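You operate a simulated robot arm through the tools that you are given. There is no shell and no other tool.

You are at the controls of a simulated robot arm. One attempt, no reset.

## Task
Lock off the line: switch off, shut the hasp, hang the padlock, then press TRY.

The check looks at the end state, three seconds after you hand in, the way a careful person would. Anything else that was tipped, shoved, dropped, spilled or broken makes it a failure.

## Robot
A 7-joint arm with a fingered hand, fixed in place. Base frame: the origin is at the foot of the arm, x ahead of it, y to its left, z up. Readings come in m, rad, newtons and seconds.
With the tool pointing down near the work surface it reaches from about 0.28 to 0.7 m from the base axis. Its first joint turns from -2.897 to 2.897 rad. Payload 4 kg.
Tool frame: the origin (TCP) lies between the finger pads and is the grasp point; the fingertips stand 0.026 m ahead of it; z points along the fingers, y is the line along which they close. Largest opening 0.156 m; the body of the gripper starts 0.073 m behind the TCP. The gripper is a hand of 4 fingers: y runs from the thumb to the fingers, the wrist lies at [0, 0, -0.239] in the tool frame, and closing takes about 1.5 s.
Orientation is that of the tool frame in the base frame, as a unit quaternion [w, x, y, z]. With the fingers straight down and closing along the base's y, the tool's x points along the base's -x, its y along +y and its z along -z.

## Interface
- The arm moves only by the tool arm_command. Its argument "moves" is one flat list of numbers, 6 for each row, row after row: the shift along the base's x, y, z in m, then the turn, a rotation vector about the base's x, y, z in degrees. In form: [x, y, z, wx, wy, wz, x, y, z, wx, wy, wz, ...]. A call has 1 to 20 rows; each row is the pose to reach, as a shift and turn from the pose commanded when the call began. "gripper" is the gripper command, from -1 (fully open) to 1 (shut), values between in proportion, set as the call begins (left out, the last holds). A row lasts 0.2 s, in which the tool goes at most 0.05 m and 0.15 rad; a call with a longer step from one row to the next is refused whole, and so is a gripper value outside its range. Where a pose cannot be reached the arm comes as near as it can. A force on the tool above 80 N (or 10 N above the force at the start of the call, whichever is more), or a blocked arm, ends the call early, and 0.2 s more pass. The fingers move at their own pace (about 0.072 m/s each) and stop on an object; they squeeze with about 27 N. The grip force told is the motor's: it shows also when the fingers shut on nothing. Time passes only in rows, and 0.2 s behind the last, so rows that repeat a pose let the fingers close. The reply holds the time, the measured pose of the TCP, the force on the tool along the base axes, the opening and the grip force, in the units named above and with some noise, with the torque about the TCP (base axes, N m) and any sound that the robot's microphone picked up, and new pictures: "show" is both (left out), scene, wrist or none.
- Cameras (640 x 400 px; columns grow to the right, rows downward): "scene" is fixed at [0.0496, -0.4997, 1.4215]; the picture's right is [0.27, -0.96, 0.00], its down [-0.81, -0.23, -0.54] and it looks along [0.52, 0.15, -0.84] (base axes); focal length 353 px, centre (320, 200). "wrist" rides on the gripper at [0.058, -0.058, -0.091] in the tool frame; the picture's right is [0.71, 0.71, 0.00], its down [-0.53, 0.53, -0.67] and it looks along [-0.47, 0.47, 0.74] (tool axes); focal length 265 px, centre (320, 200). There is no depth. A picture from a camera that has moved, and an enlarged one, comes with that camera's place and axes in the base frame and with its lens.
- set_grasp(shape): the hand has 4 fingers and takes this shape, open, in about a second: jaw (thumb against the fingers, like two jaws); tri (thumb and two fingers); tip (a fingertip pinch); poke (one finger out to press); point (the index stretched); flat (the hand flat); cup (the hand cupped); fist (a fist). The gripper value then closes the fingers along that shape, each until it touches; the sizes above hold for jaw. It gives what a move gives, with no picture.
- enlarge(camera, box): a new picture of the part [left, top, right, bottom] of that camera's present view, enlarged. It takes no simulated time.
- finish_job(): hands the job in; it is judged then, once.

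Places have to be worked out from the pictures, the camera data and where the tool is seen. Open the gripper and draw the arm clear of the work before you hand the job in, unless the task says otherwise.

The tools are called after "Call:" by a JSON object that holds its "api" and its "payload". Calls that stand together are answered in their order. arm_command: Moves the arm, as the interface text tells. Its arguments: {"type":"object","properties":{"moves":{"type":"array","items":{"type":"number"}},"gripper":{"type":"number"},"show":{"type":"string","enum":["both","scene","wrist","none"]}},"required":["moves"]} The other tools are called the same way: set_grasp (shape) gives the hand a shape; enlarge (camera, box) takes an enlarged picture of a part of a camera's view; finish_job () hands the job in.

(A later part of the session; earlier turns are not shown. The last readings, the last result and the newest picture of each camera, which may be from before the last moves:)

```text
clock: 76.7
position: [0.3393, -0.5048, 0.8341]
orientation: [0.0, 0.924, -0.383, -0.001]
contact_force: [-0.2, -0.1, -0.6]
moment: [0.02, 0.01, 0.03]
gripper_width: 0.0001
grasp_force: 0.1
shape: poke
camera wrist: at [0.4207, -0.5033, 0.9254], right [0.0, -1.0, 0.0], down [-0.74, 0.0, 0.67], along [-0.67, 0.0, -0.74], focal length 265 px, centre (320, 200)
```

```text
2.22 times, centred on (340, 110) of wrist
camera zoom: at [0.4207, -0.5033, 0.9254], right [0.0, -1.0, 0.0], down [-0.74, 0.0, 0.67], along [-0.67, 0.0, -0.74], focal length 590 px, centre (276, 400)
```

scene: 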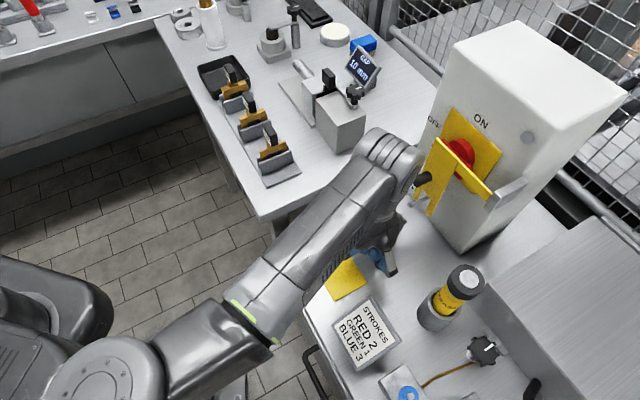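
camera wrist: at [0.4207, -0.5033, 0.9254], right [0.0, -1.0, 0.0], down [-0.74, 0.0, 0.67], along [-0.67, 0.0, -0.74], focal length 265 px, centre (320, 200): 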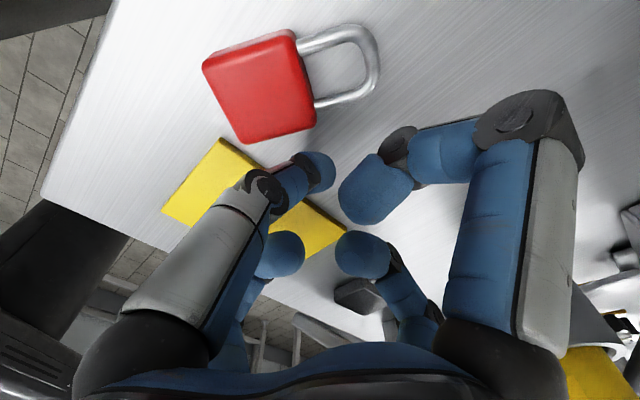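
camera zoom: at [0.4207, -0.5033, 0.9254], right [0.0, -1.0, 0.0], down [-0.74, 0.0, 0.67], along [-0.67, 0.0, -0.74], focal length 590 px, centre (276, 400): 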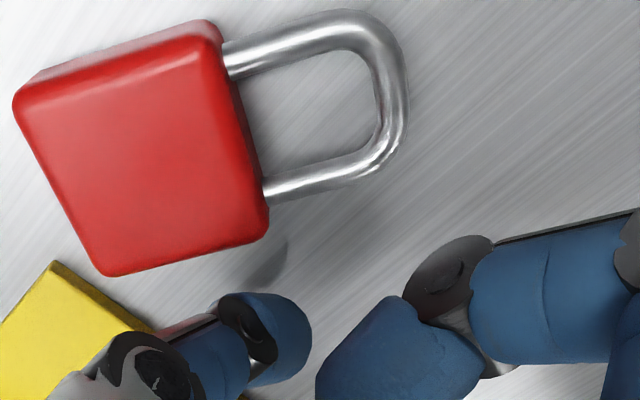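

The finger faces the body's right corner by the shackle. I push toward +x (slightly +y) about 4.6 cm in slow steps.

Call:
{"api": "arm_command", "payload": {"moves": [0.006, 0.004, 0, 0, 0, 0, 0.012, 0.006, 0, 0, 0, 0, 0.017, 0.0075, 0, 0, 0, 0, 0.022, 0.009, 0, 0, 0, 0, 0.027, 0.0105, 0, 0, 0, 0, 0.032, 0.012, 0, 0, 0, 0, 0.037, 0.0135, 0, 0, 0, 0, 0.042, 0.015, 0, 0, 0, 0, 0.046, 0.016, 0, 0, 0, 0], "show": "none"}}

Call:
{"api": "enlarge", "payload": {"camera": "wrist", "box": [220, 0, 460, 180]}}

```text
clock: 78.7
position: [0.3843, -0.4878, 0.8345]
orientation: [0.0, 0.924, -0.383, -0.001]
contact_force: [-0.1, -0.1, 1.6]
moment: [-0.01, 0.0, 0.01]
gripper_width: 0.0
grasp_force: 0.0
shape: poke
```

```text
2.22 times, centred on (340, 90) of wrist
camera zoom: at [0.4666, -0.4875, 0.9255], right [0.0, -1.0, 0.0], down [-0.74, 0.0, 0.67], along [-0.67, 0.0, -0.74], focal length 590 px, centre (276, 444)
```

zoom: 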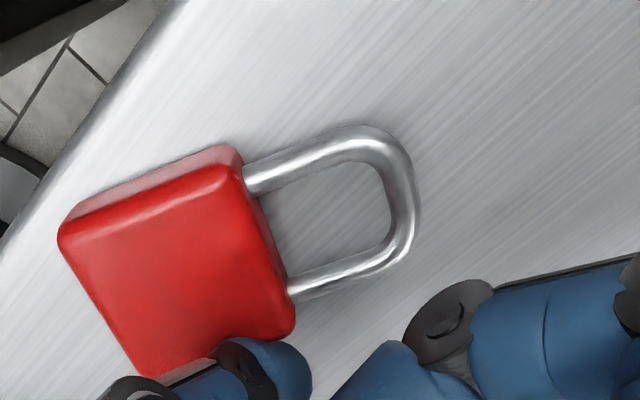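

The padlock mostly translated (centre ≈(0.417,-0.469), heading ≈-74°). I lift and take a look at both tables' edges before turning it.

Call:
{"api": "arm_command", "payload": {"moves": [-0.008, -0.004, 0.0, 0, 0, 0, -0.008, -0.004, 0.045, 0, 0, 0, 0.02, 0.0, 0.085, 0, 0, 0, 0.05, 0.01, 0.115, 0, 0, 0]}}

Call:
{"api": "enlarge", "payload": {"camera": "scene", "box": [310, 170, 430, 270]}}

```text
clock: 79.7
position: [0.4345, -0.4781, 0.9494]
orientation: [-0.001, 0.923, -0.384, -0.001]
contact_force: [-0.3, 0.2, 0.5]
moment: [0.0, -0.03, -0.02]
gripper_width: 0.0001
grasp_force: 0.0
shape: poke
camera wrist: at [0.5155, -0.4783, 1.0409], right [0.0, -1.0, 0.0], down [-0.74, 0.0, 0.67], along [-0.67, 0.0, -0.74], focal length 265 px, centre (320, 200)
```

scene: 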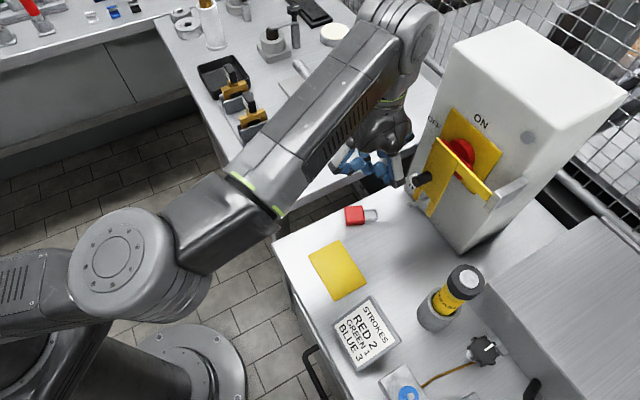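
wrist: 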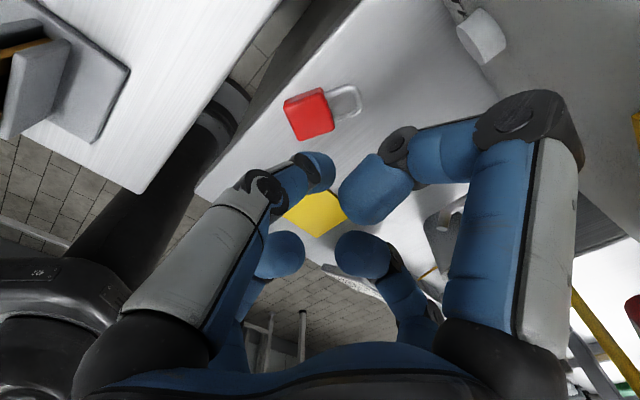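

```text
4.00 times, centred on (370, 220) of scene
camera zoom: at [0.0496, -0.4997, 1.4215], right [0.27, -0.96, 0.0], down [-0.81, -0.23, -0.54], along [0.52, 0.15, -0.84], focal length 1413 px, centre (120, 120)
```

zoom: 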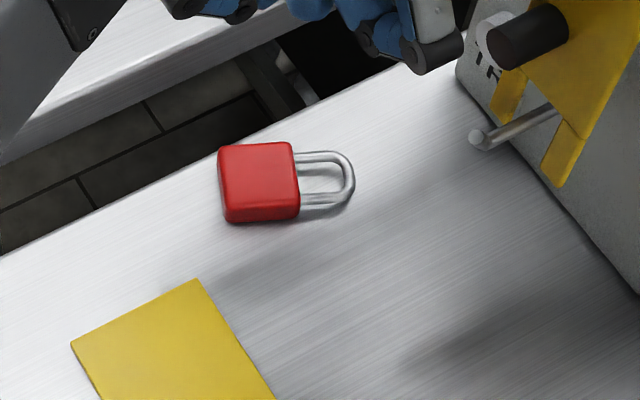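

Direct triangulation puts the padlock body centre at ≈(0.412,-0.467), top z≈0.81, heading ≈-70°. It's graspable now if I descend ~2.5 cm behind and slide in low. I move above that spot, yaw -25°, and switch to the tip pinch with partial opening.

Call:
{"api": "arm_command", "payload": {"moves": [-0.01, 0.014, 0.03, 0, 0, -8, -0.022, 0.028, 0.05, 0, 0, -16, -0.0329, 0.04, 0.06, 0, 0, -24, -0.0329, 0.04, 0.06, 0, 0, -25], "show": "none"}}

Call:
{"api": "set_grasp", "payload": {"shape": "tip"}}

Call:
{"api": "arm_command", "payload": {"moves": [0, 0, 0, 0, 0, 0, 0, 0, 0, 0, 0, 0, 0, 0, 0, 0, 0, 0, 0, 0, 0, 0, 0, 0, 0, 0, 0, 0, 0, 0], "gripper": 0.25}}

Call:
{"api": "enlarge", "payload": {"camera": "wrist", "box": [220, 20, 460, 200]}}

```text
clock: 80.7
position: [0.4018, -0.4374, 1.0089]
orientation: [0.0, 0.819, -0.574, 0.0]
contact_force: [0.8, 0.1, -0.7]
moment: [0.01, 0.02, 0.01]
gripper_width: 0.0002
grasp_force: 0.0
shape: poke
```

```text
clock: 81.6
position: [0.4028, -0.4389, 1.0091]
orientation: [-0.001, 0.819, -0.574, -0.001]
contact_force: [-0.5, -0.6, 0.4]
moment: [0.0, -0.01, 0.01]
gripper_width: 0.1558
grasp_force: 0.0
shape: tip
```

```text
clock: 82.8
position: [0.4017, -0.4386, 1.0081]
orientation: [0.0, 0.819, -0.574, -0.001]
contact_force: [-0.5, 0.4, -0.1]
moment: [0.03, -0.01, -0.04]
gripper_width: 0.0588
grasp_force: 0.1
shape: tip
camera wrist: at [0.4757, -0.4723, 1.1005], right [-0.42, -0.91, 0.0], down [-0.67, 0.31, 0.67], along [-0.61, 0.28, -0.74], focal length 265 px, centre (320, 200)
```

scene: 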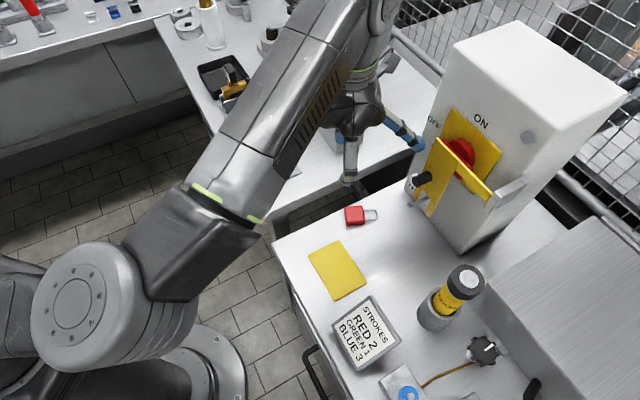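
wrist: 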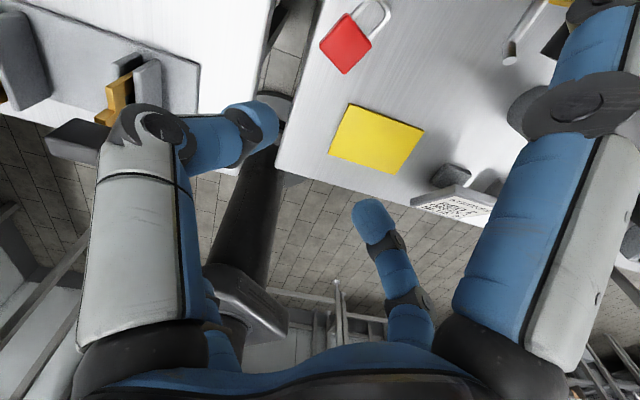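

```text
2.22 times, centred on (340, 110) of wrist
camera zoom: at [0.4757, -0.4723, 1.1005], right [-0.42, -0.91, 0.0], down [-0.67, 0.31, 0.67], along [-0.61, 0.28, -0.74], focal length 590 px, centre (276, 400)
```

zoom: 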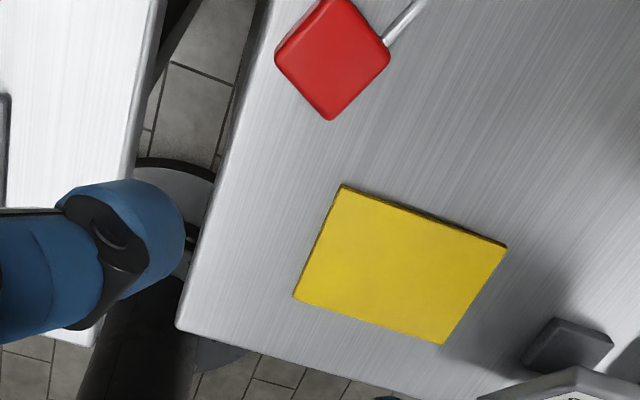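

The pinch is open to 5.9 cm and heading matches within ~3°. I shift slightly and descend behind the padlock to TCP z≈0.85.

Call:
{"api": "arm_command", "payload": {"moves": [-0.0033, -0.0016, -0.04, 0, 0, 2, -0.0033, -0.0016, -0.085, 0, 0, 2, -0.0033, -0.0016, -0.125, 0, 0, 2, -0.0033, -0.0016, -0.15, 0, 0, 2, -0.0033, -0.0016, -0.16, 0, 0, 2]}}

Call:
{"api": "enlarge", "payload": {"camera": "wrist", "box": [200, 40, 440, 220]}}

Call:
{"api": "enlarge", "payload": {"camera": "scene", "box": [310, 150, 450, 260]}}

```text
clock: 84.0
position: [0.3992, -0.4395, 0.8474]
orientation: [-0.002, 0.829, -0.56, 0.001]
contact_force: [-0.2, -0.3, -0.3]
moment: [0.01, -0.01, -0.01]
gripper_width: 0.0588
grasp_force: 0.1
shape: tip
camera wrist: at [0.474, -0.4702, 0.9401], right [-0.39, -0.92, 0.0], down [-0.69, 0.29, 0.67], along [-0.61, 0.26, -0.74], focal length 265 px, centre (320, 200)
```

scene: 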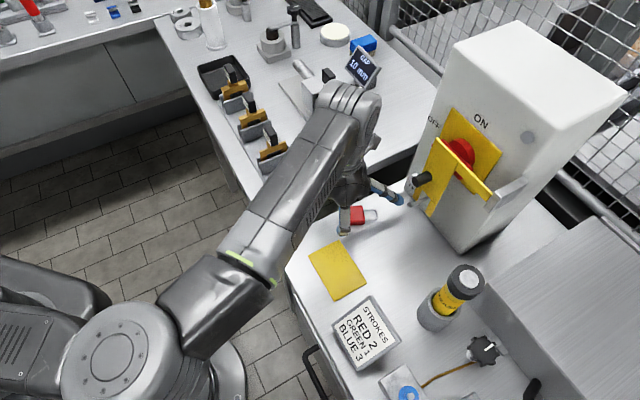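
wrist: 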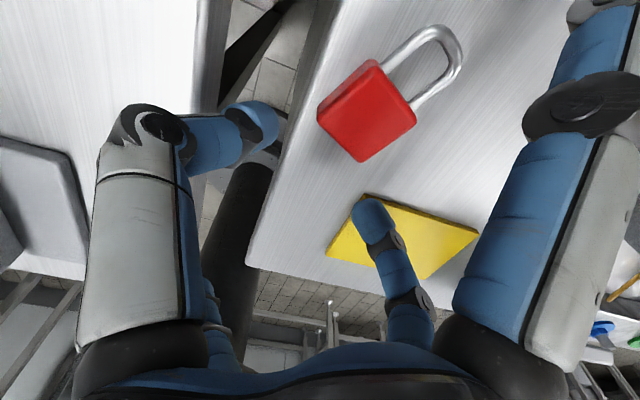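

```text
2.22 times, centred on (320, 130) of wrist
camera zoom: at [0.474, -0.4702, 0.9401], right [-0.39, -0.92, 0.0], down [-0.69, 0.29, 0.67], along [-0.61, 0.26, -0.74], focal length 590 px, centre (320, 356)
```

zoom: 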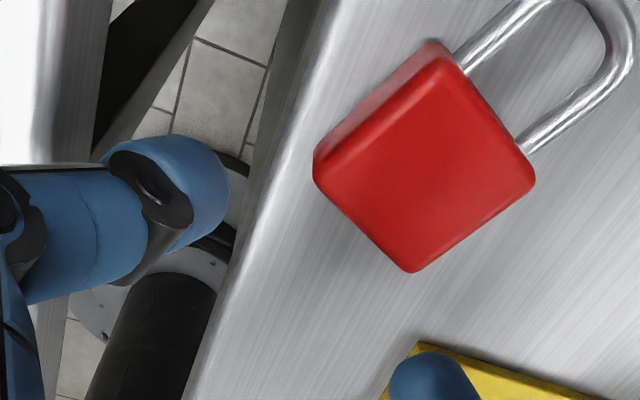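

```text
3.64 times, centred on (380, 205) of scene
camera zoom: at [0.0496, -0.4997, 1.4215], right [0.27, -0.96, 0.0], down [-0.81, -0.23, -0.54], along [0.52, 0.15, -0.84], focal length 1285 px, centre (102, 182)
```

zoom: 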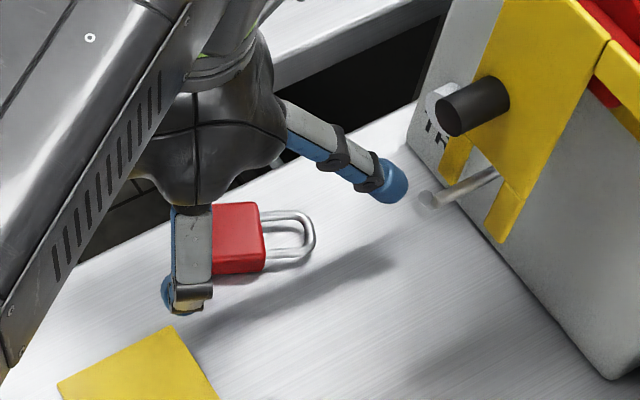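

Padlock centre ≈(0.410,-0.469), heading -70°; alignment with the finger gap is good. I slide in along the padlock axis at z≈0.838, then lower to ≈0.829.

Call:
{"api": "arm_command", "payload": {"moves": [0, 0, -0.009, 0, 0, -2, 0.003, -0.008, -0.009, 0, 0, -2, 0.006, -0.0165, -0.009, 0, 0, -2, 0.0088, -0.0243, -0.009, 0, 0, -2, 0.0088, -0.0243, -0.014, 0, 0, -2, 0.0088, -0.0243, -0.018, 0, 0, -2]}}

Call:
{"api": "enlarge", "payload": {"camera": "wrist", "box": [200, 80, 440, 260]}}

Call:
{"api": "enlarge", "payload": {"camera": "scene", "box": [310, 150, 450, 260]}}

```text
clock: 85.4
position: [0.4078, -0.464, 0.8299]
orientation: [0.0, 0.819, -0.574, 0.0]
contact_force: [0.3, -0.3, -0.3]
moment: [0.02, -0.01, 0.0]
gripper_width: 0.0591
grasp_force: 0.1
shape: tip
camera wrist: at [0.4808, -0.4978, 0.9225], right [-0.42, -0.91, 0.0], down [-0.67, 0.31, 0.67], along [-0.61, 0.28, -0.74], focal length 265 px, centre (320, 200)
```

scene: 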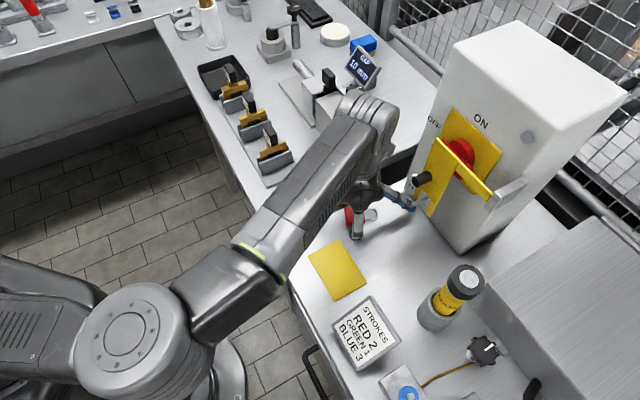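
wrist: 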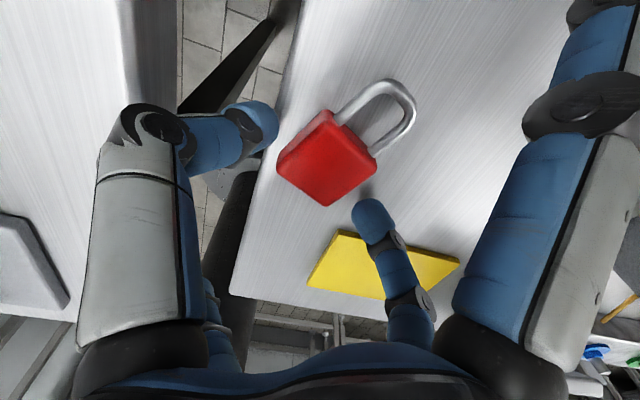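

```text
2.22 times, centred on (320, 170) of wrist
camera zoom: at [0.4808, -0.4978, 0.9225], right [-0.42, -0.91, 0.0], down [-0.67, 0.31, 0.67], along [-0.61, 0.28, -0.74], focal length 590 px, centre (320, 267)
```

zoom: 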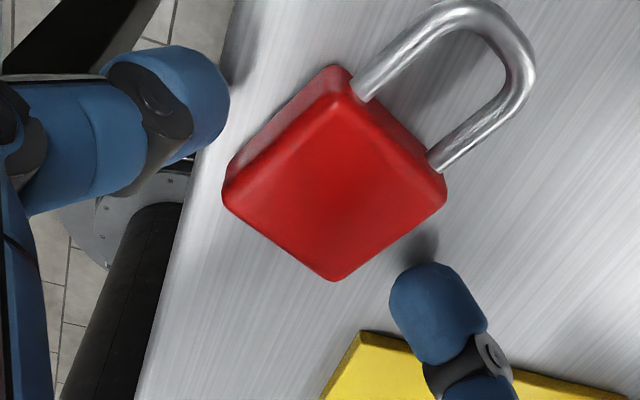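

```text
3.64 times, centred on (380, 205) of scene
camera zoom: at [0.0496, -0.4997, 1.4215], right [0.27, -0.96, 0.0], down [-0.81, -0.23, -0.54], along [0.52, 0.15, -0.84], focal length 1285 px, centre (102, 182)
```

zoom: 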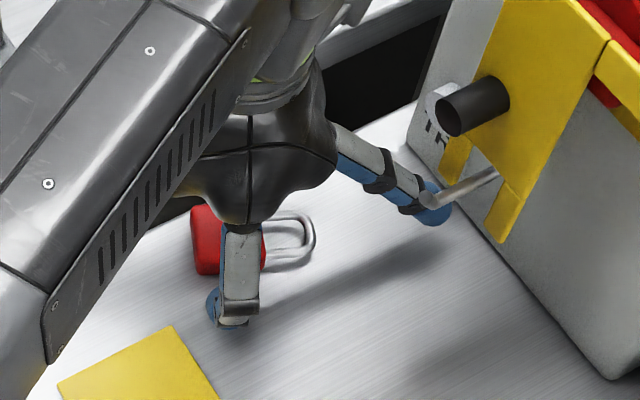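

Both fingers flank the body with no contact. I lower 3 mm more, checking force, then close.

Call:
{"api": "arm_command", "payload": {"moves": [0, 0, -0.002, 0, 0, 0, 0, 0, -0.0035, 0, 0, 0], "show": "none"}}

Call:
{"api": "arm_command", "payload": {"moves": [0, 0, 0, 0, 0, 0, 0, 0, 0, 0, 0, 0, 0, 0, 0, 0, 0, 0, 0, 0, 0, 0, 0, 0, 0, 0, 0, 0, 0, 0, 0, 0, 0, 0, 0, 0], "gripper": 1}}

Call:
{"api": "enlarge", "payload": {"camera": "wrist", "box": [200, 80, 440, 260]}}

```text
clock: 86.0
position: [0.4069, -0.4643, 0.8274]
orientation: [-0.001, 0.819, -0.574, 0.0]
contact_force: [0.1, -0.7, -0.5]
moment: [-0.02, -0.02, 0.0]
gripper_width: 0.0588
grasp_force: 0.1
shape: tip
```

```text
clock: 87.4
position: [0.4072, -0.4638, 0.8265]
orientation: [-0.001, 0.819, -0.574, -0.001]
contact_force: [-0.6, -0.1, 0.2]
moment: [0.01, 0.0, 0.03]
gripper_width: 0.0327
grasp_force: 27.0
shape: tip
camera wrist: at [0.481, -0.4979, 0.9193], right [-0.42, -0.91, 0.0], down [-0.67, 0.31, 0.67], along [-0.61, 0.28, -0.74], focal length 265 px, centre (320, 200)
```

scene: 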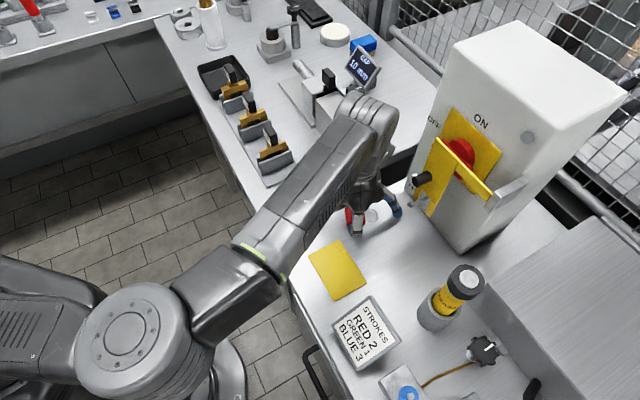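
wrist: 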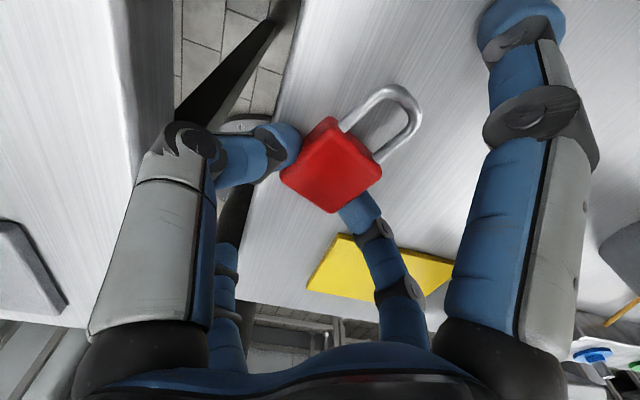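

```text
2.22 times, centred on (320, 170) of wrist
camera zoom: at [0.481, -0.4979, 0.9193], right [-0.42, -0.91, 0.0], down [-0.67, 0.31, 0.67], along [-0.61, 0.28, -0.74], focal length 590 px, centre (320, 267)
```

zoom: 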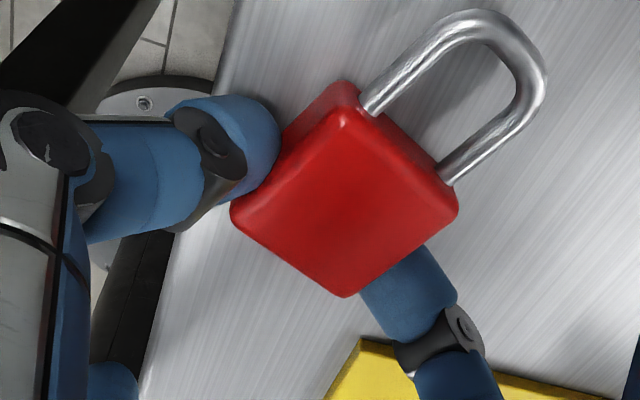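

Gripped (3.3 cm, 27 N). I raise 1 cm, back away from the box along +n, then lift.

Call:
{"api": "arm_command", "payload": {"moves": [0, 0, 0.012, 0, 0, 0, -0.018, 0.018, 0.015, 0, 0, 0, -0.0354, 0.0354, 0.025, 0, 0, 0, -0.05, 0.05, 0.06, 0, 0, 0, -0.06, 0.06, 0.1, 0, 0, 0, -0.07, 0.07, 0.14, 0, 0, 0, -0.08, 0.08, 0.17, 0, 0, 0]}}

Call:
{"api": "enlarge", "payload": {"camera": "wrist", "box": [200, 80, 440, 260]}}

Call:
{"api": "enlarge", "payload": {"camera": "scene", "box": [270, 100, 470, 260]}}

```text
clock: 89.0
position: [0.3262, -0.3841, 0.9965]
orientation: [0.0, 0.818, -0.575, -0.001]
contact_force: [0.7, -0.4, -1.1]
moment: [0.03, 0.0, 0.03]
gripper_width: 0.0331
grasp_force: 27.0
shape: tip
camera wrist: at [0.4009, -0.4184, 1.0889], right [-0.42, -0.91, 0.0], down [-0.67, 0.31, 0.67], along [-0.61, 0.28, -0.74], focal length 265 px, centre (320, 200)
```

scene: 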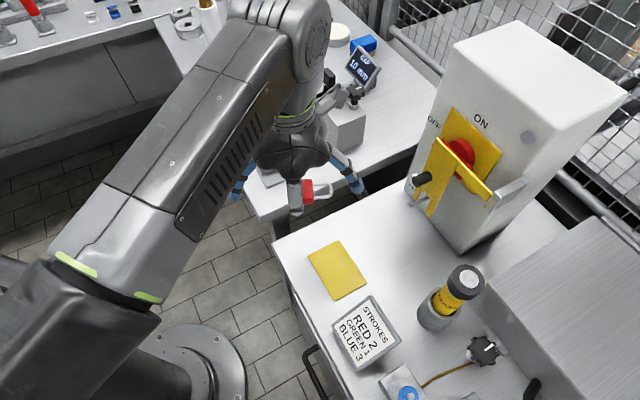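
wrist: 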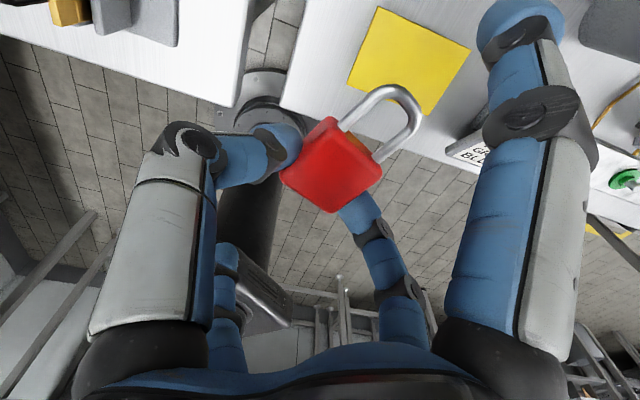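

```text
2.22 times, centred on (320, 170) of wrist
camera zoom: at [0.4009, -0.4184, 1.0889], right [-0.42, -0.91, 0.0], down [-0.67, 0.31, 0.67], along [-0.61, 0.28, -0.74], focal length 590 px, centre (320, 267)
```

zoom: 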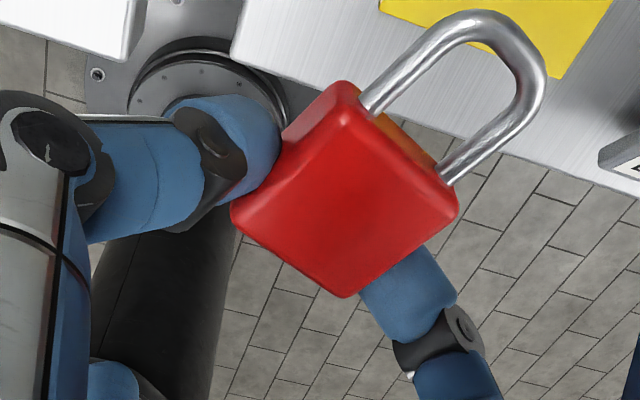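

```text
2.50 times, centred on (370, 180) of scene
camera zoom: at [0.0496, -0.4997, 1.4215], right [0.27, -0.96, 0.0], down [-0.81, -0.23, -0.54], along [0.52, 0.15, -0.84], focal length 883 px, centre (195, 250)
```

zoom: 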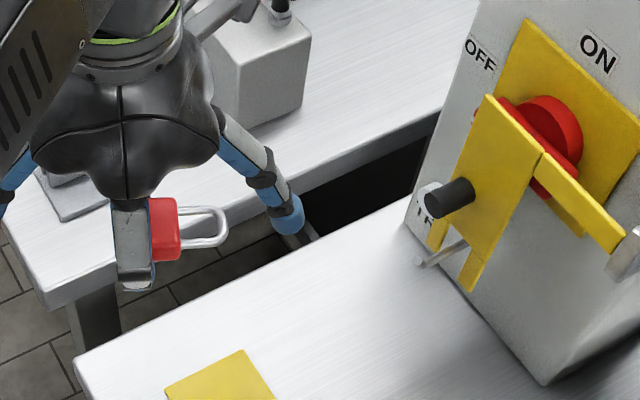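

The padlock is held firmly and flat relative to the hand; I've located the shackle hole in the tool frame at about (0.0375, 0, 0.020). Now I re-orient in free space: yaw +25°, then tilt 65° about u, then roll 50° about the tool axis.

Call:
{"api": "arm_command", "payload": {"moves": [0.01, -0.01, 0, 0, 0, 8.4, 0.02, -0.02, 0, 0, 0, 16.8, 0.028, -0.028, 0, 0, 0, 25], "show": "none"}}

Call:
{"api": "arm_command", "payload": {"moves": [0.002, -0.002, 0, -5.75, -5.75, 0, 0.004, -0.004, 0, -11.5, -11.5, 0, 0.006, -0.006, 0, -17.25, -17.25, 0, 0.008, -0.008, 0, -23, -23, 0, 0.01, -0.01, 0, -28.75, -28.75, 0, 0.012, -0.012, 0, -34.5, -34.5, 0, 0.014, -0.014, 0, -40.25, -40.25, 0, 0.016, -0.016, 0, -45.96, -45.96, 0], "show": "none"}}

Call:
{"api": "arm_command", "payload": {"moves": [0, 0, 0, 5.34, -5.34, -3.525, 0, 0, 0, 10.68, -10.68, -7.05, 0, 0, 0, 16.02, -16.02, -10.58, 0, 0, 0, 21.36, -21.36, -14.1, 0, 0, 0, 26.7, -26.7, -17.63, 0, 0, 0, 32.03, -32.03, -21.15]}}

Call:
{"api": "enlarge", "payload": {"camera": "scene", "box": [270, 100, 470, 260]}}

```text
clock: 89.8
position: [0.3553, -0.413, 0.9968]
orientation: [0.0, 0.924, -0.382, 0.0]
contact_force: [-0.9, -0.1, -1.8]
moment: [0.02, -0.01, -0.02]
gripper_width: 0.0328
grasp_force: 27.2
shape: tip
```

```text
clock: 91.6
position: [0.3716, -0.4285, 0.9973]
orientation: [0.203, 0.78, -0.322, 0.496]
contact_force: [-0.2, -0.9, -0.2]
moment: [0.04, 0.02, 0.03]
gripper_width: 0.0326
grasp_force: 27.2
shape: tip
```

```text
clock: 93.0
position: [0.3715, -0.4288, 0.9972]
orientation: [0.026, -0.57, 0.622, -0.537]
contact_force: [-0.5, 0.4, -1.1]
moment: [0.0, 0.01, -0.02]
gripper_width: 0.0328
grasp_force: 27.0
shape: tip
camera wrist: at [0.3315, -0.3985, 1.1105], right [-0.73, -0.68, -0.08], down [-0.6, 0.7, -0.39], along [0.32, -0.23, -0.92], focal length 265 px, centre (320, 200)
```

scene: 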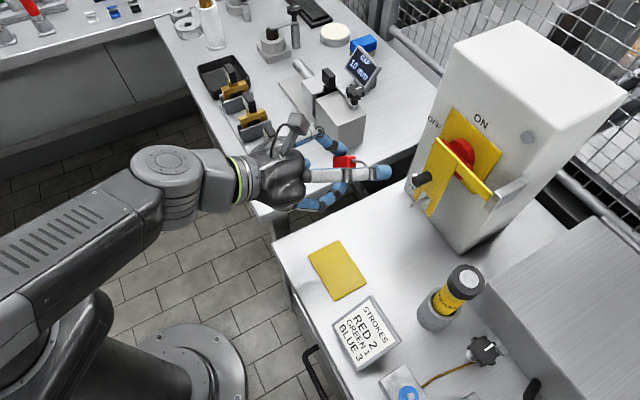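
wrist: 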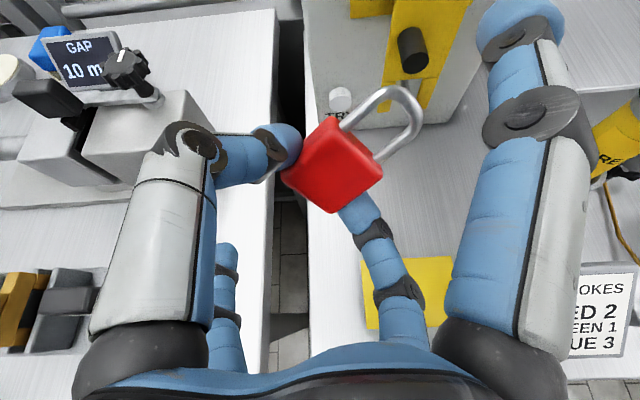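

```text
2.50 times, centred on (370, 180) of scene
camera zoom: at [0.0496, -0.4997, 1.4215], right [0.27, -0.96, 0.0], down [-0.81, -0.23, -0.54], along [0.52, 0.15, -0.84], focal length 883 px, centre (195, 250)
```

zoom: 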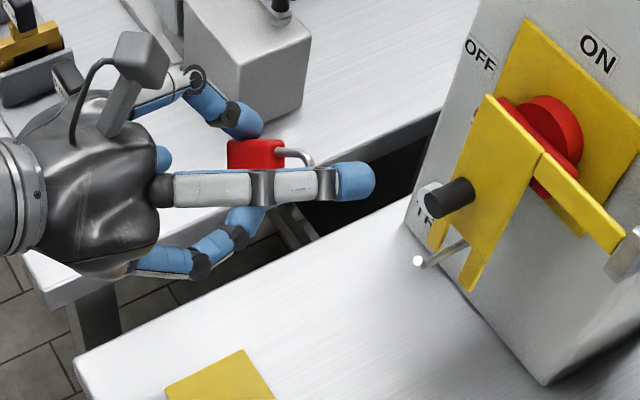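

Orientation is as planned. I move to the pre-insert pose with the shackle hole lined up ~3.5 cm out from the peg's tip along the hole axis.

Call:
{"api": "arm_command", "payload": {"moves": [-0.002, -0.02, -0.02, 0, 0, 0, -0.004, -0.042, -0.045, 0, 0, 0, -0.0061, -0.064, -0.0675, 0, 0, 0, -0.0061, -0.064, -0.0675, 0, 0, 0]}}

Call:
{"api": "enlarge", "payload": {"camera": "scene", "box": [370, 130, 480, 230]}}

Call:
{"api": "enlarge", "payload": {"camera": "wrist", "box": [280, 20, 480, 180]}}

```text
clock: 94.0
position: [0.3648, -0.492, 0.9297]
orientation: [0.025, -0.571, 0.621, -0.537]
contact_force: [-0.4, 0.3, -1.6]
moment: [0.03, 0.05, 0.05]
gripper_width: 0.0326
grasp_force: 26.9
shape: tip
camera wrist: at [0.3253, -0.4625, 1.0427], right [-0.73, -0.68, -0.08], down [-0.6, 0.7, -0.39], along [0.32, -0.24, -0.92], focal length 265 px, centre (320, 200)
```

scene: 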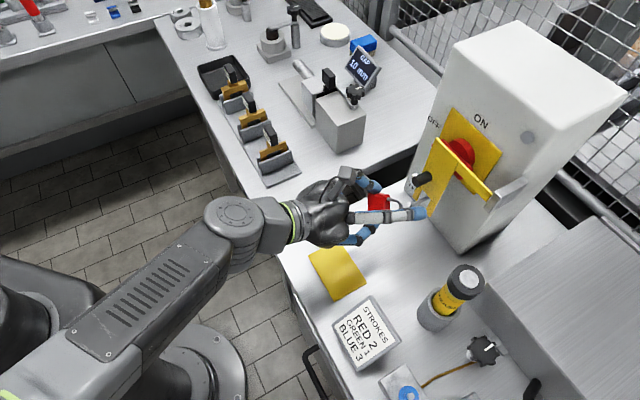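
wrist: 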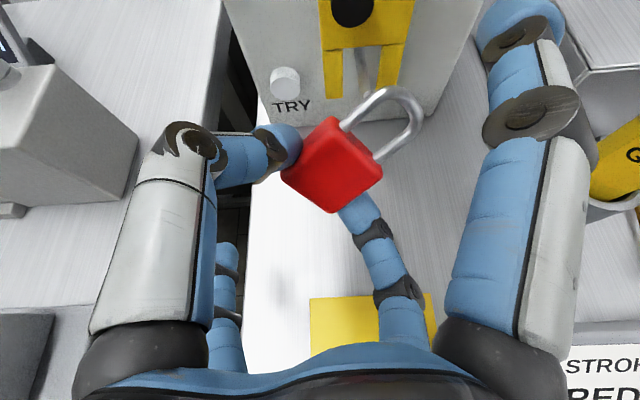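

```text
4.00 times, centred on (425, 180) of scene
camera zoom: at [0.0496, -0.4997, 1.4215], right [0.27, -0.96, 0.0], down [-0.81, -0.23, -0.54], along [0.52, 0.15, -0.84], focal length 1413 px, centre (-100, 280)
```

zoom: 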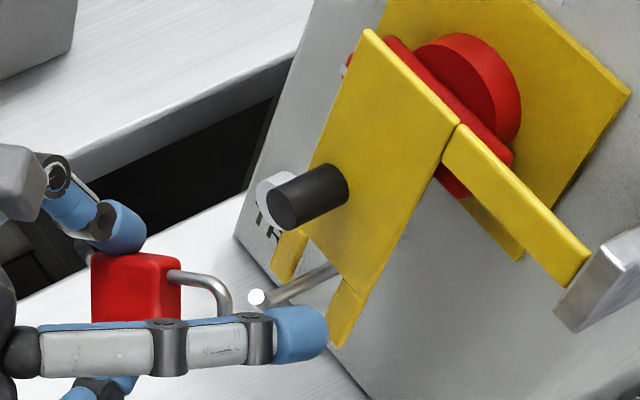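

```text
2.50 times, centred on (380, 100) of wrist
camera zoom: at [0.3253, -0.4625, 1.0427], right [-0.73, -0.68, -0.08], down [-0.6, 0.7, -0.39], along [0.32, -0.24, -0.92], focal length 664 px, centre (170, 450)
```

zoom: 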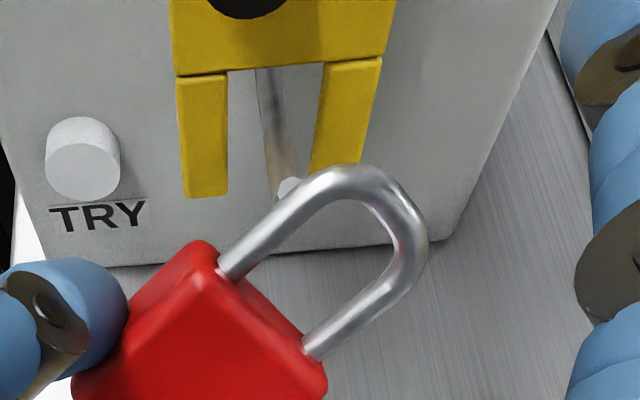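

The triangulated peg tip matches the wrist picture within a millimetre and lies right on the shackle-hole axis. I advance along the hole axis so the tip enters the hole.

Call:
{"api": "arm_command", "payload": {"moves": [0.006, -0.006, -0.004, 0, 0, 0, 0.0115, -0.0115, -0.0076, 0, 0, 0, 0.017, -0.017, -0.0112, 0, 0, 0, 0.023, -0.023, -0.0152, 0, 0, 0]}}

Call:
{"api": "enlarge", "payload": {"camera": "scene", "box": [370, 130, 480, 230]}}

Call:
{"api": "enlarge", "payload": {"camera": "wrist", "box": [280, 20, 480, 180]}}

```text
clock: 95.0
position: [0.3882, -0.515, 0.9153]
orientation: [0.024, -0.57, 0.621, -0.537]
contact_force: [0.5, -0.9, 0.1]
moment: [0.01, 0.0, 0.0]
gripper_width: 0.0327
grasp_force: 27.0
shape: tip
camera wrist: at [0.3484, -0.4857, 1.0274], right [-0.73, -0.68, -0.08], down [-0.6, 0.7, -0.39], along [0.32, -0.24, -0.92], focal length 265 px, centre (320, 200)
```

scene: 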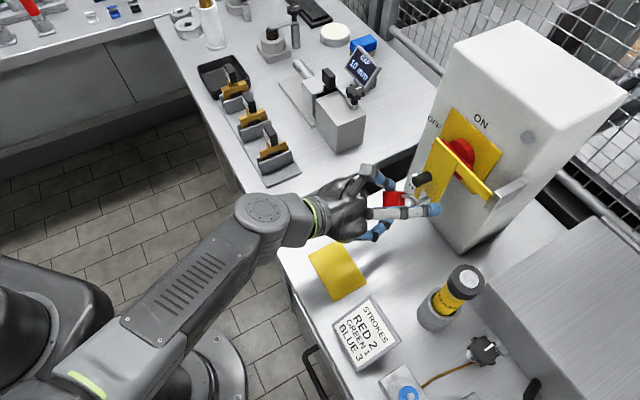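
wrist: 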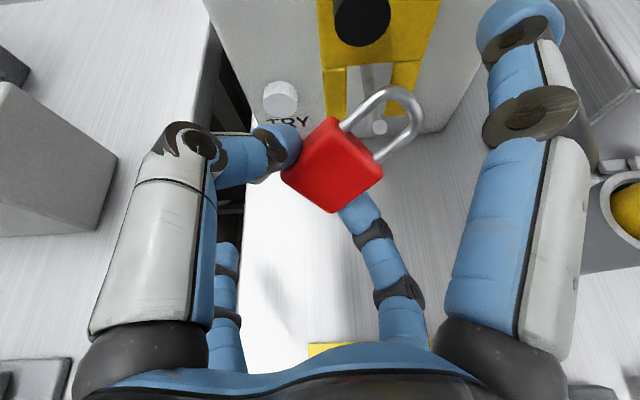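

```text
4.00 times, centred on (425, 180) of scene
camera zoom: at [0.0496, -0.4997, 1.4215], right [0.27, -0.96, 0.0], down [-0.81, -0.23, -0.54], along [0.52, 0.15, -0.84], focal length 1413 px, centre (-100, 280)
```

zoom: 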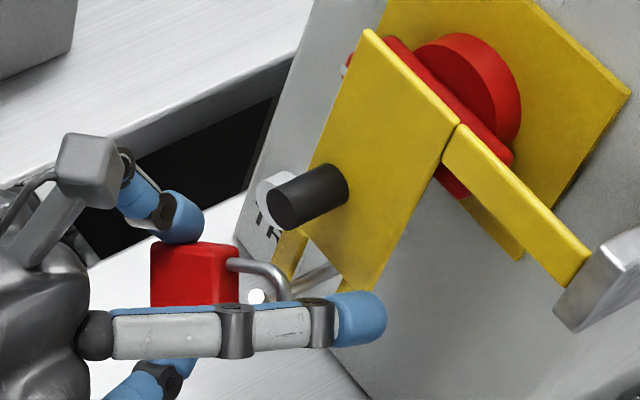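

```text
2.50 times, centred on (380, 100) of wrist
camera zoom: at [0.3484, -0.4857, 1.0274], right [-0.73, -0.68, -0.08], down [-0.6, 0.7, -0.39], along [0.32, -0.24, -0.92], focal length 664 px, centre (170, 450)
```

zoom: 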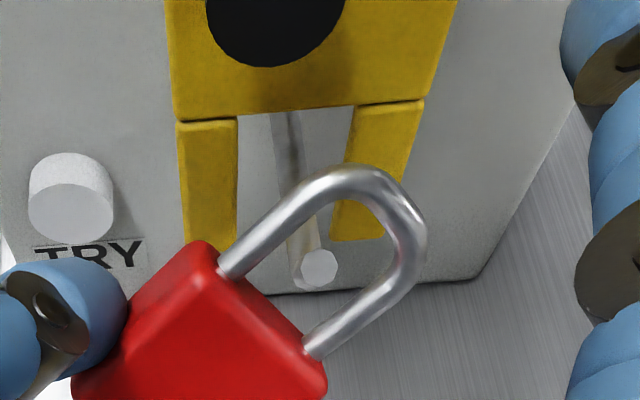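

The tip is exactly centred in the hole, with the peg seen passing through the shackle. I follow the peg's shape: down along the upturned tip to the bend, then inward along the shaft.

Call:
{"api": "arm_command", "payload": {"moves": [0.002, -0.002, -0.005, 0, 0, 0, 0.004, -0.004, -0.01, 0, 0, 0, 0.0062, -0.0062, -0.0146, 0, 0, 0, 0.0095, -0.0095, -0.0146, 0, 0, 0, 0.013, -0.013, -0.0146, 0, 0, 0, 0.0158, -0.0158, -0.0146, 0, 0, 0]}}

Call:
{"api": "enlarge", "payload": {"camera": "scene", "box": [370, 130, 480, 230]}}

Call:
{"api": "enlarge", "payload": {"camera": "wrist", "box": [280, 20, 480, 180]}}

```text
clock: 96.4
position: [0.4041, -0.531, 0.8992]
orientation: [0.025, -0.57, 0.622, -0.537]
contact_force: [0.2, 0.3, -1.3]
moment: [0.02, 0.01, 0.01]
gripper_width: 0.0323
grasp_force: 27.2
shape: tip
camera wrist: at [0.3644, -0.5012, 1.0134], right [-0.73, -0.68, -0.08], down [-0.6, 0.7, -0.39], along [0.32, -0.23, -0.92], focal length 265 px, centre (320, 200)
```

scene: 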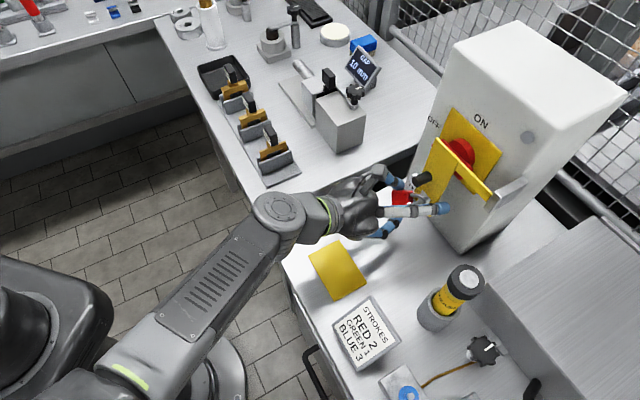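
wrist: 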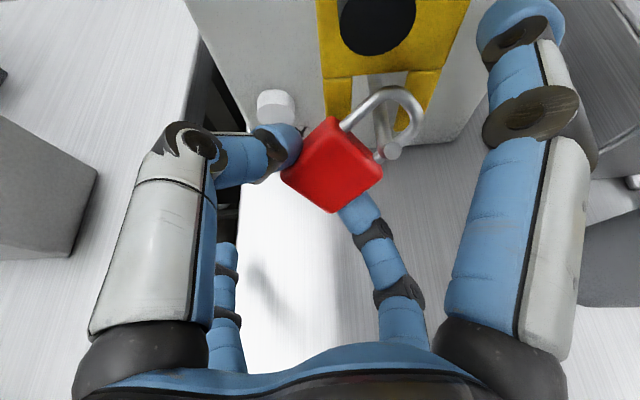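

```text
4.00 times, centred on (425, 180) of scene
camera zoom: at [0.0496, -0.4997, 1.4215], right [0.27, -0.96, 0.0], down [-0.81, -0.23, -0.54], along [0.52, 0.15, -0.84], focal length 1413 px, centre (-100, 280)
```

zoom: 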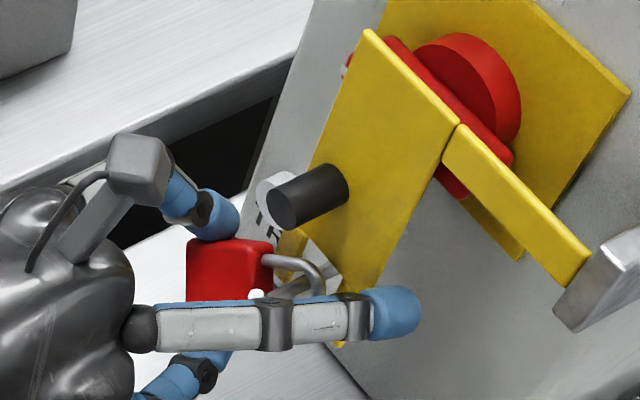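

```text
2.50 times, centred on (380, 100) of wrist
camera zoom: at [0.3644, -0.5012, 1.0134], right [-0.73, -0.68, -0.08], down [-0.6, 0.7, -0.39], along [0.32, -0.23, -0.92], focal length 664 px, centre (170, 450)
```

zoom: 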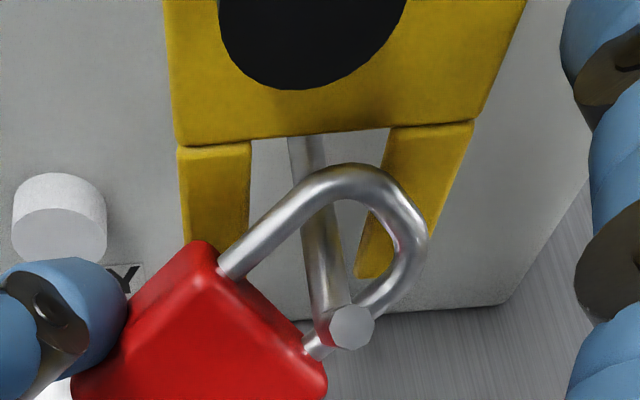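

The shackle now straddles the shaft with the upturned tip in front. I lower a few millimetres until the shackle rests on the shaft.

Call:
{"api": "arm_command", "payload": {"moves": [0, 0, -0.002, 0, 0, 0, 0, 0, -0.004, 0, 0, 0, 0, 0, -0.006, 0, 0, 0, 0, 0, -0.0075, 0, 0, 0], "show": "none"}}

Call:
{"api": "enlarge", "payload": {"camera": "wrist", "box": [280, 20, 480, 180]}}

Call:
{"api": "enlarge", "payload": {"camera": "scene", "box": [370, 130, 480, 230]}}

```text
clock: 97.4
position: [0.4036, -0.5299, 0.8925]
orientation: [0.024, -0.57, 0.621, -0.537]
contact_force: [1.4, -0.2, 0.2]
moment: [-0.05, 0.02, 0.04]
gripper_width: 0.0324
grasp_force: 26.9
shape: tip
```

```text
2.50 times, centred on (380, 100) of wrist
camera zoom: at [0.3641, -0.501, 1.0059], right [-0.73, -0.68, -0.08], down [-0.6, 0.7, -0.39], along [0.32, -0.24, -0.92], focal length 664 px, centre (170, 450)
```

zoom: 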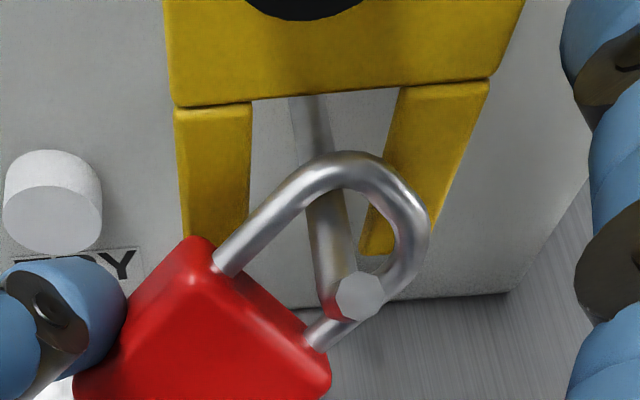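

```text
4.00 times, centred on (425, 180) of scene
camera zoom: at [0.0496, -0.4997, 1.4215], right [0.27, -0.96, 0.0], down [-0.81, -0.23, -0.54], along [0.52, 0.15, -0.84], focal length 1413 px, centre (-100, 280)
```

zoom: 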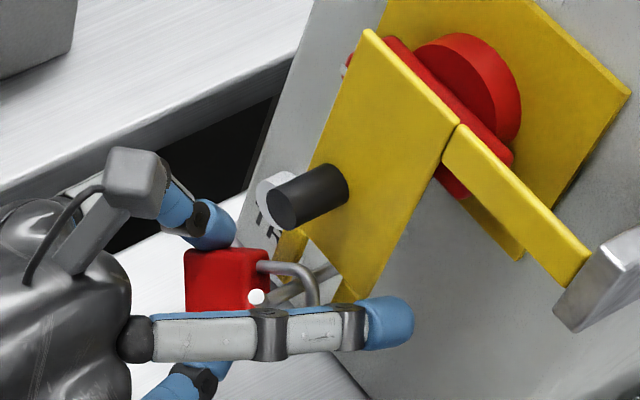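

The shackle is on the shaft. I release by opening the pinch fully; the lower finger has room above the table and the thumb moves away to the upper left.

Call:
{"api": "arm_command", "payload": {"moves": [0, 0, 0, 0, 0, 0, 0, 0, 0, 0, 0, 0, 0, 0, 0, 0, 0, 0, 0, 0, 0, 0, 0, 0, 0, 0, 0, 0, 0, 0, 0, 0, 0, 0, 0, 0], "gripper": -1}}

Call:
{"api": "enlarge", "payload": {"camera": "wrist", "box": [240, 20, 480, 200]}}

Call:
{"api": "enlarge", "payload": {"camera": "scene", "box": [370, 130, 480, 230]}}

```text
clock: 98.8
position: [0.4034, -0.5301, 0.8936]
orientation: [0.023, -0.57, 0.622, -0.537]
contact_force: [0.2, 0.0, 0.0]
moment: [-0.01, 0.0, 0.01]
gripper_width: 0.156
grasp_force: 0.1
shape: tip
camera wrist: at [0.3639, -0.5011, 1.0057], right [-0.73, -0.68, -0.08], down [-0.6, 0.7, -0.39], along [0.32, -0.24, -0.92], focal length 265 px, centre (320, 200)
```

scene: 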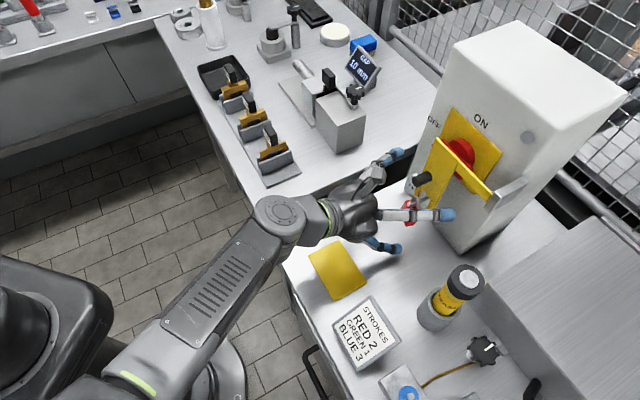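
wrist: 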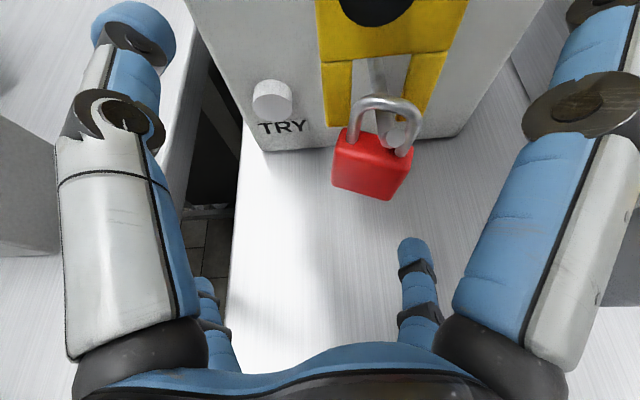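

```text
2.22 times, centred on (360, 110) of wrist
camera zoom: at [0.3639, -0.5011, 1.0057], right [-0.73, -0.68, -0.08], down [-0.6, 0.7, -0.39], along [0.32, -0.24, -0.92], focal length 590 px, centre (231, 400)
```

zoom: 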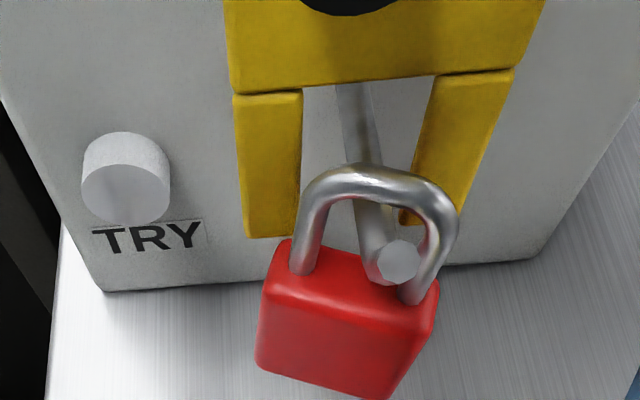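

```text
4.00 times, centred on (425, 180) of scene
camera zoom: at [0.0496, -0.4997, 1.4215], right [0.27, -0.96, 0.0], down [-0.81, -0.23, -0.54], along [0.52, 0.15, -0.84], focal length 1413 px, centre (-100, 280)
```

zoom: 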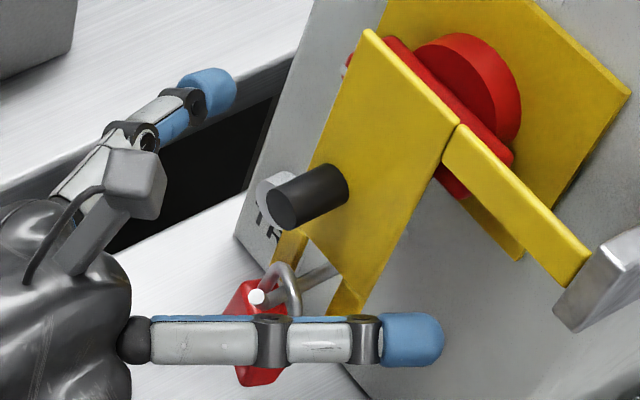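

The padlock hangs on the peg. I retreat straight out along +n, then look.

Call:
{"api": "arm_command", "payload": {"moves": [-0.015, 0.015, 0, 0, 0, 0, -0.04, 0.04, 0.005, 0, 0, 0, -0.07, 0.07, 0.02, 0, 0, 0, -0.09, 0.09, 0.05, 0, 0, 0, -0.09, 0.09, 0.08, 0, 0, 0]}}

Call:
{"api": "enlarge", "payload": {"camera": "wrist", "box": [240, 0, 480, 180]}}

Call:
{"api": "enlarge", "payload": {"camera": "scene", "box": [370, 130, 480, 230]}}

```text
clock: 100.0
position: [0.3145, -0.4405, 0.9727]
orientation: [0.024, -0.57, 0.622, -0.536]
contact_force: [1.3, -0.3, -1.1]
moment: [0.01, 0.02, -0.02]
gripper_width: 0.1559
grasp_force: 0.0
shape: tip
camera wrist: at [0.2746, -0.411, 1.0858], right [-0.73, -0.68, -0.08], down [-0.6, 0.7, -0.39], along [0.32, -0.23, -0.92], focal length 265 px, centre (320, 200)
```

scene: 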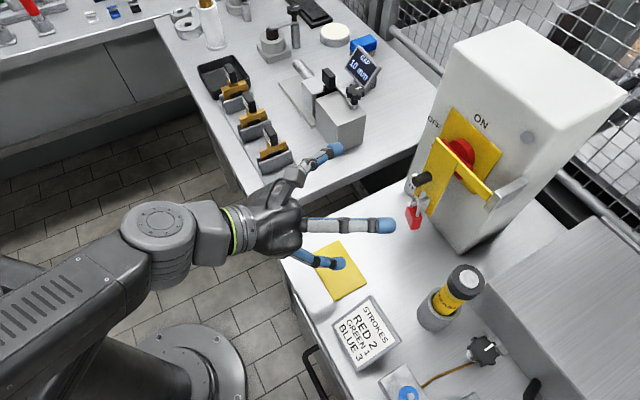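
wrist: 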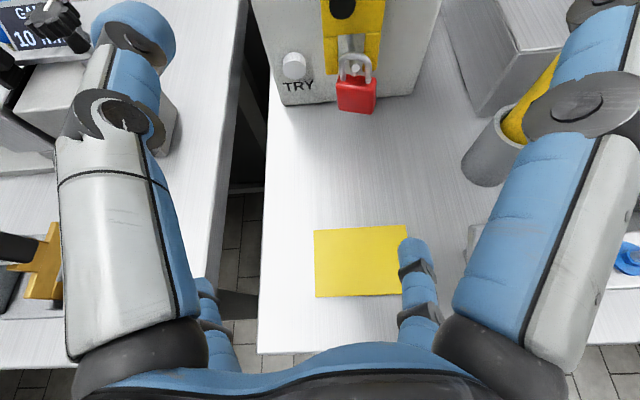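

```text
2.22 times, centred on (360, 90) of wrist
camera zoom: at [0.2746, -0.411, 1.0858], right [-0.73, -0.68, -0.08], down [-0.6, 0.7, -0.39], along [0.32, -0.23, -0.92], focal length 590 px, centre (231, 444)
```

zoom: 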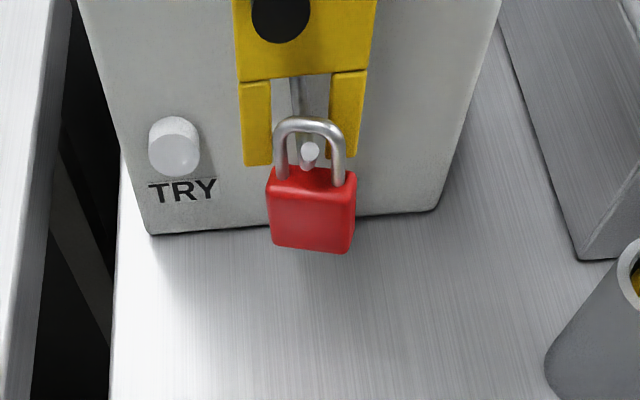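

```text
4.00 times, centred on (425, 180) of scene
camera zoom: at [0.0496, -0.4997, 1.4215], right [0.27, -0.96, 0.0], down [-0.81, -0.23, -0.54], along [0.52, 0.15, -0.84], focal length 1413 px, centre (-100, 280)
```

zoom: 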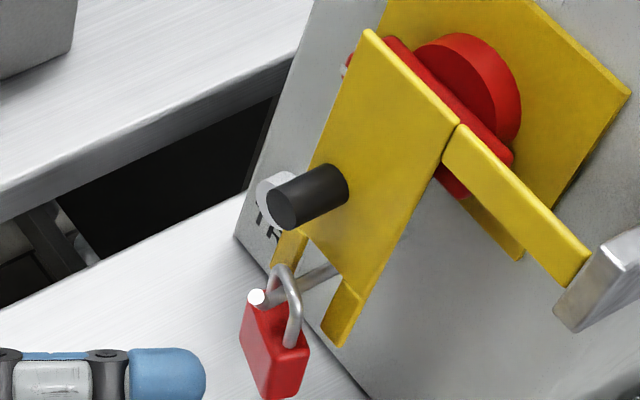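

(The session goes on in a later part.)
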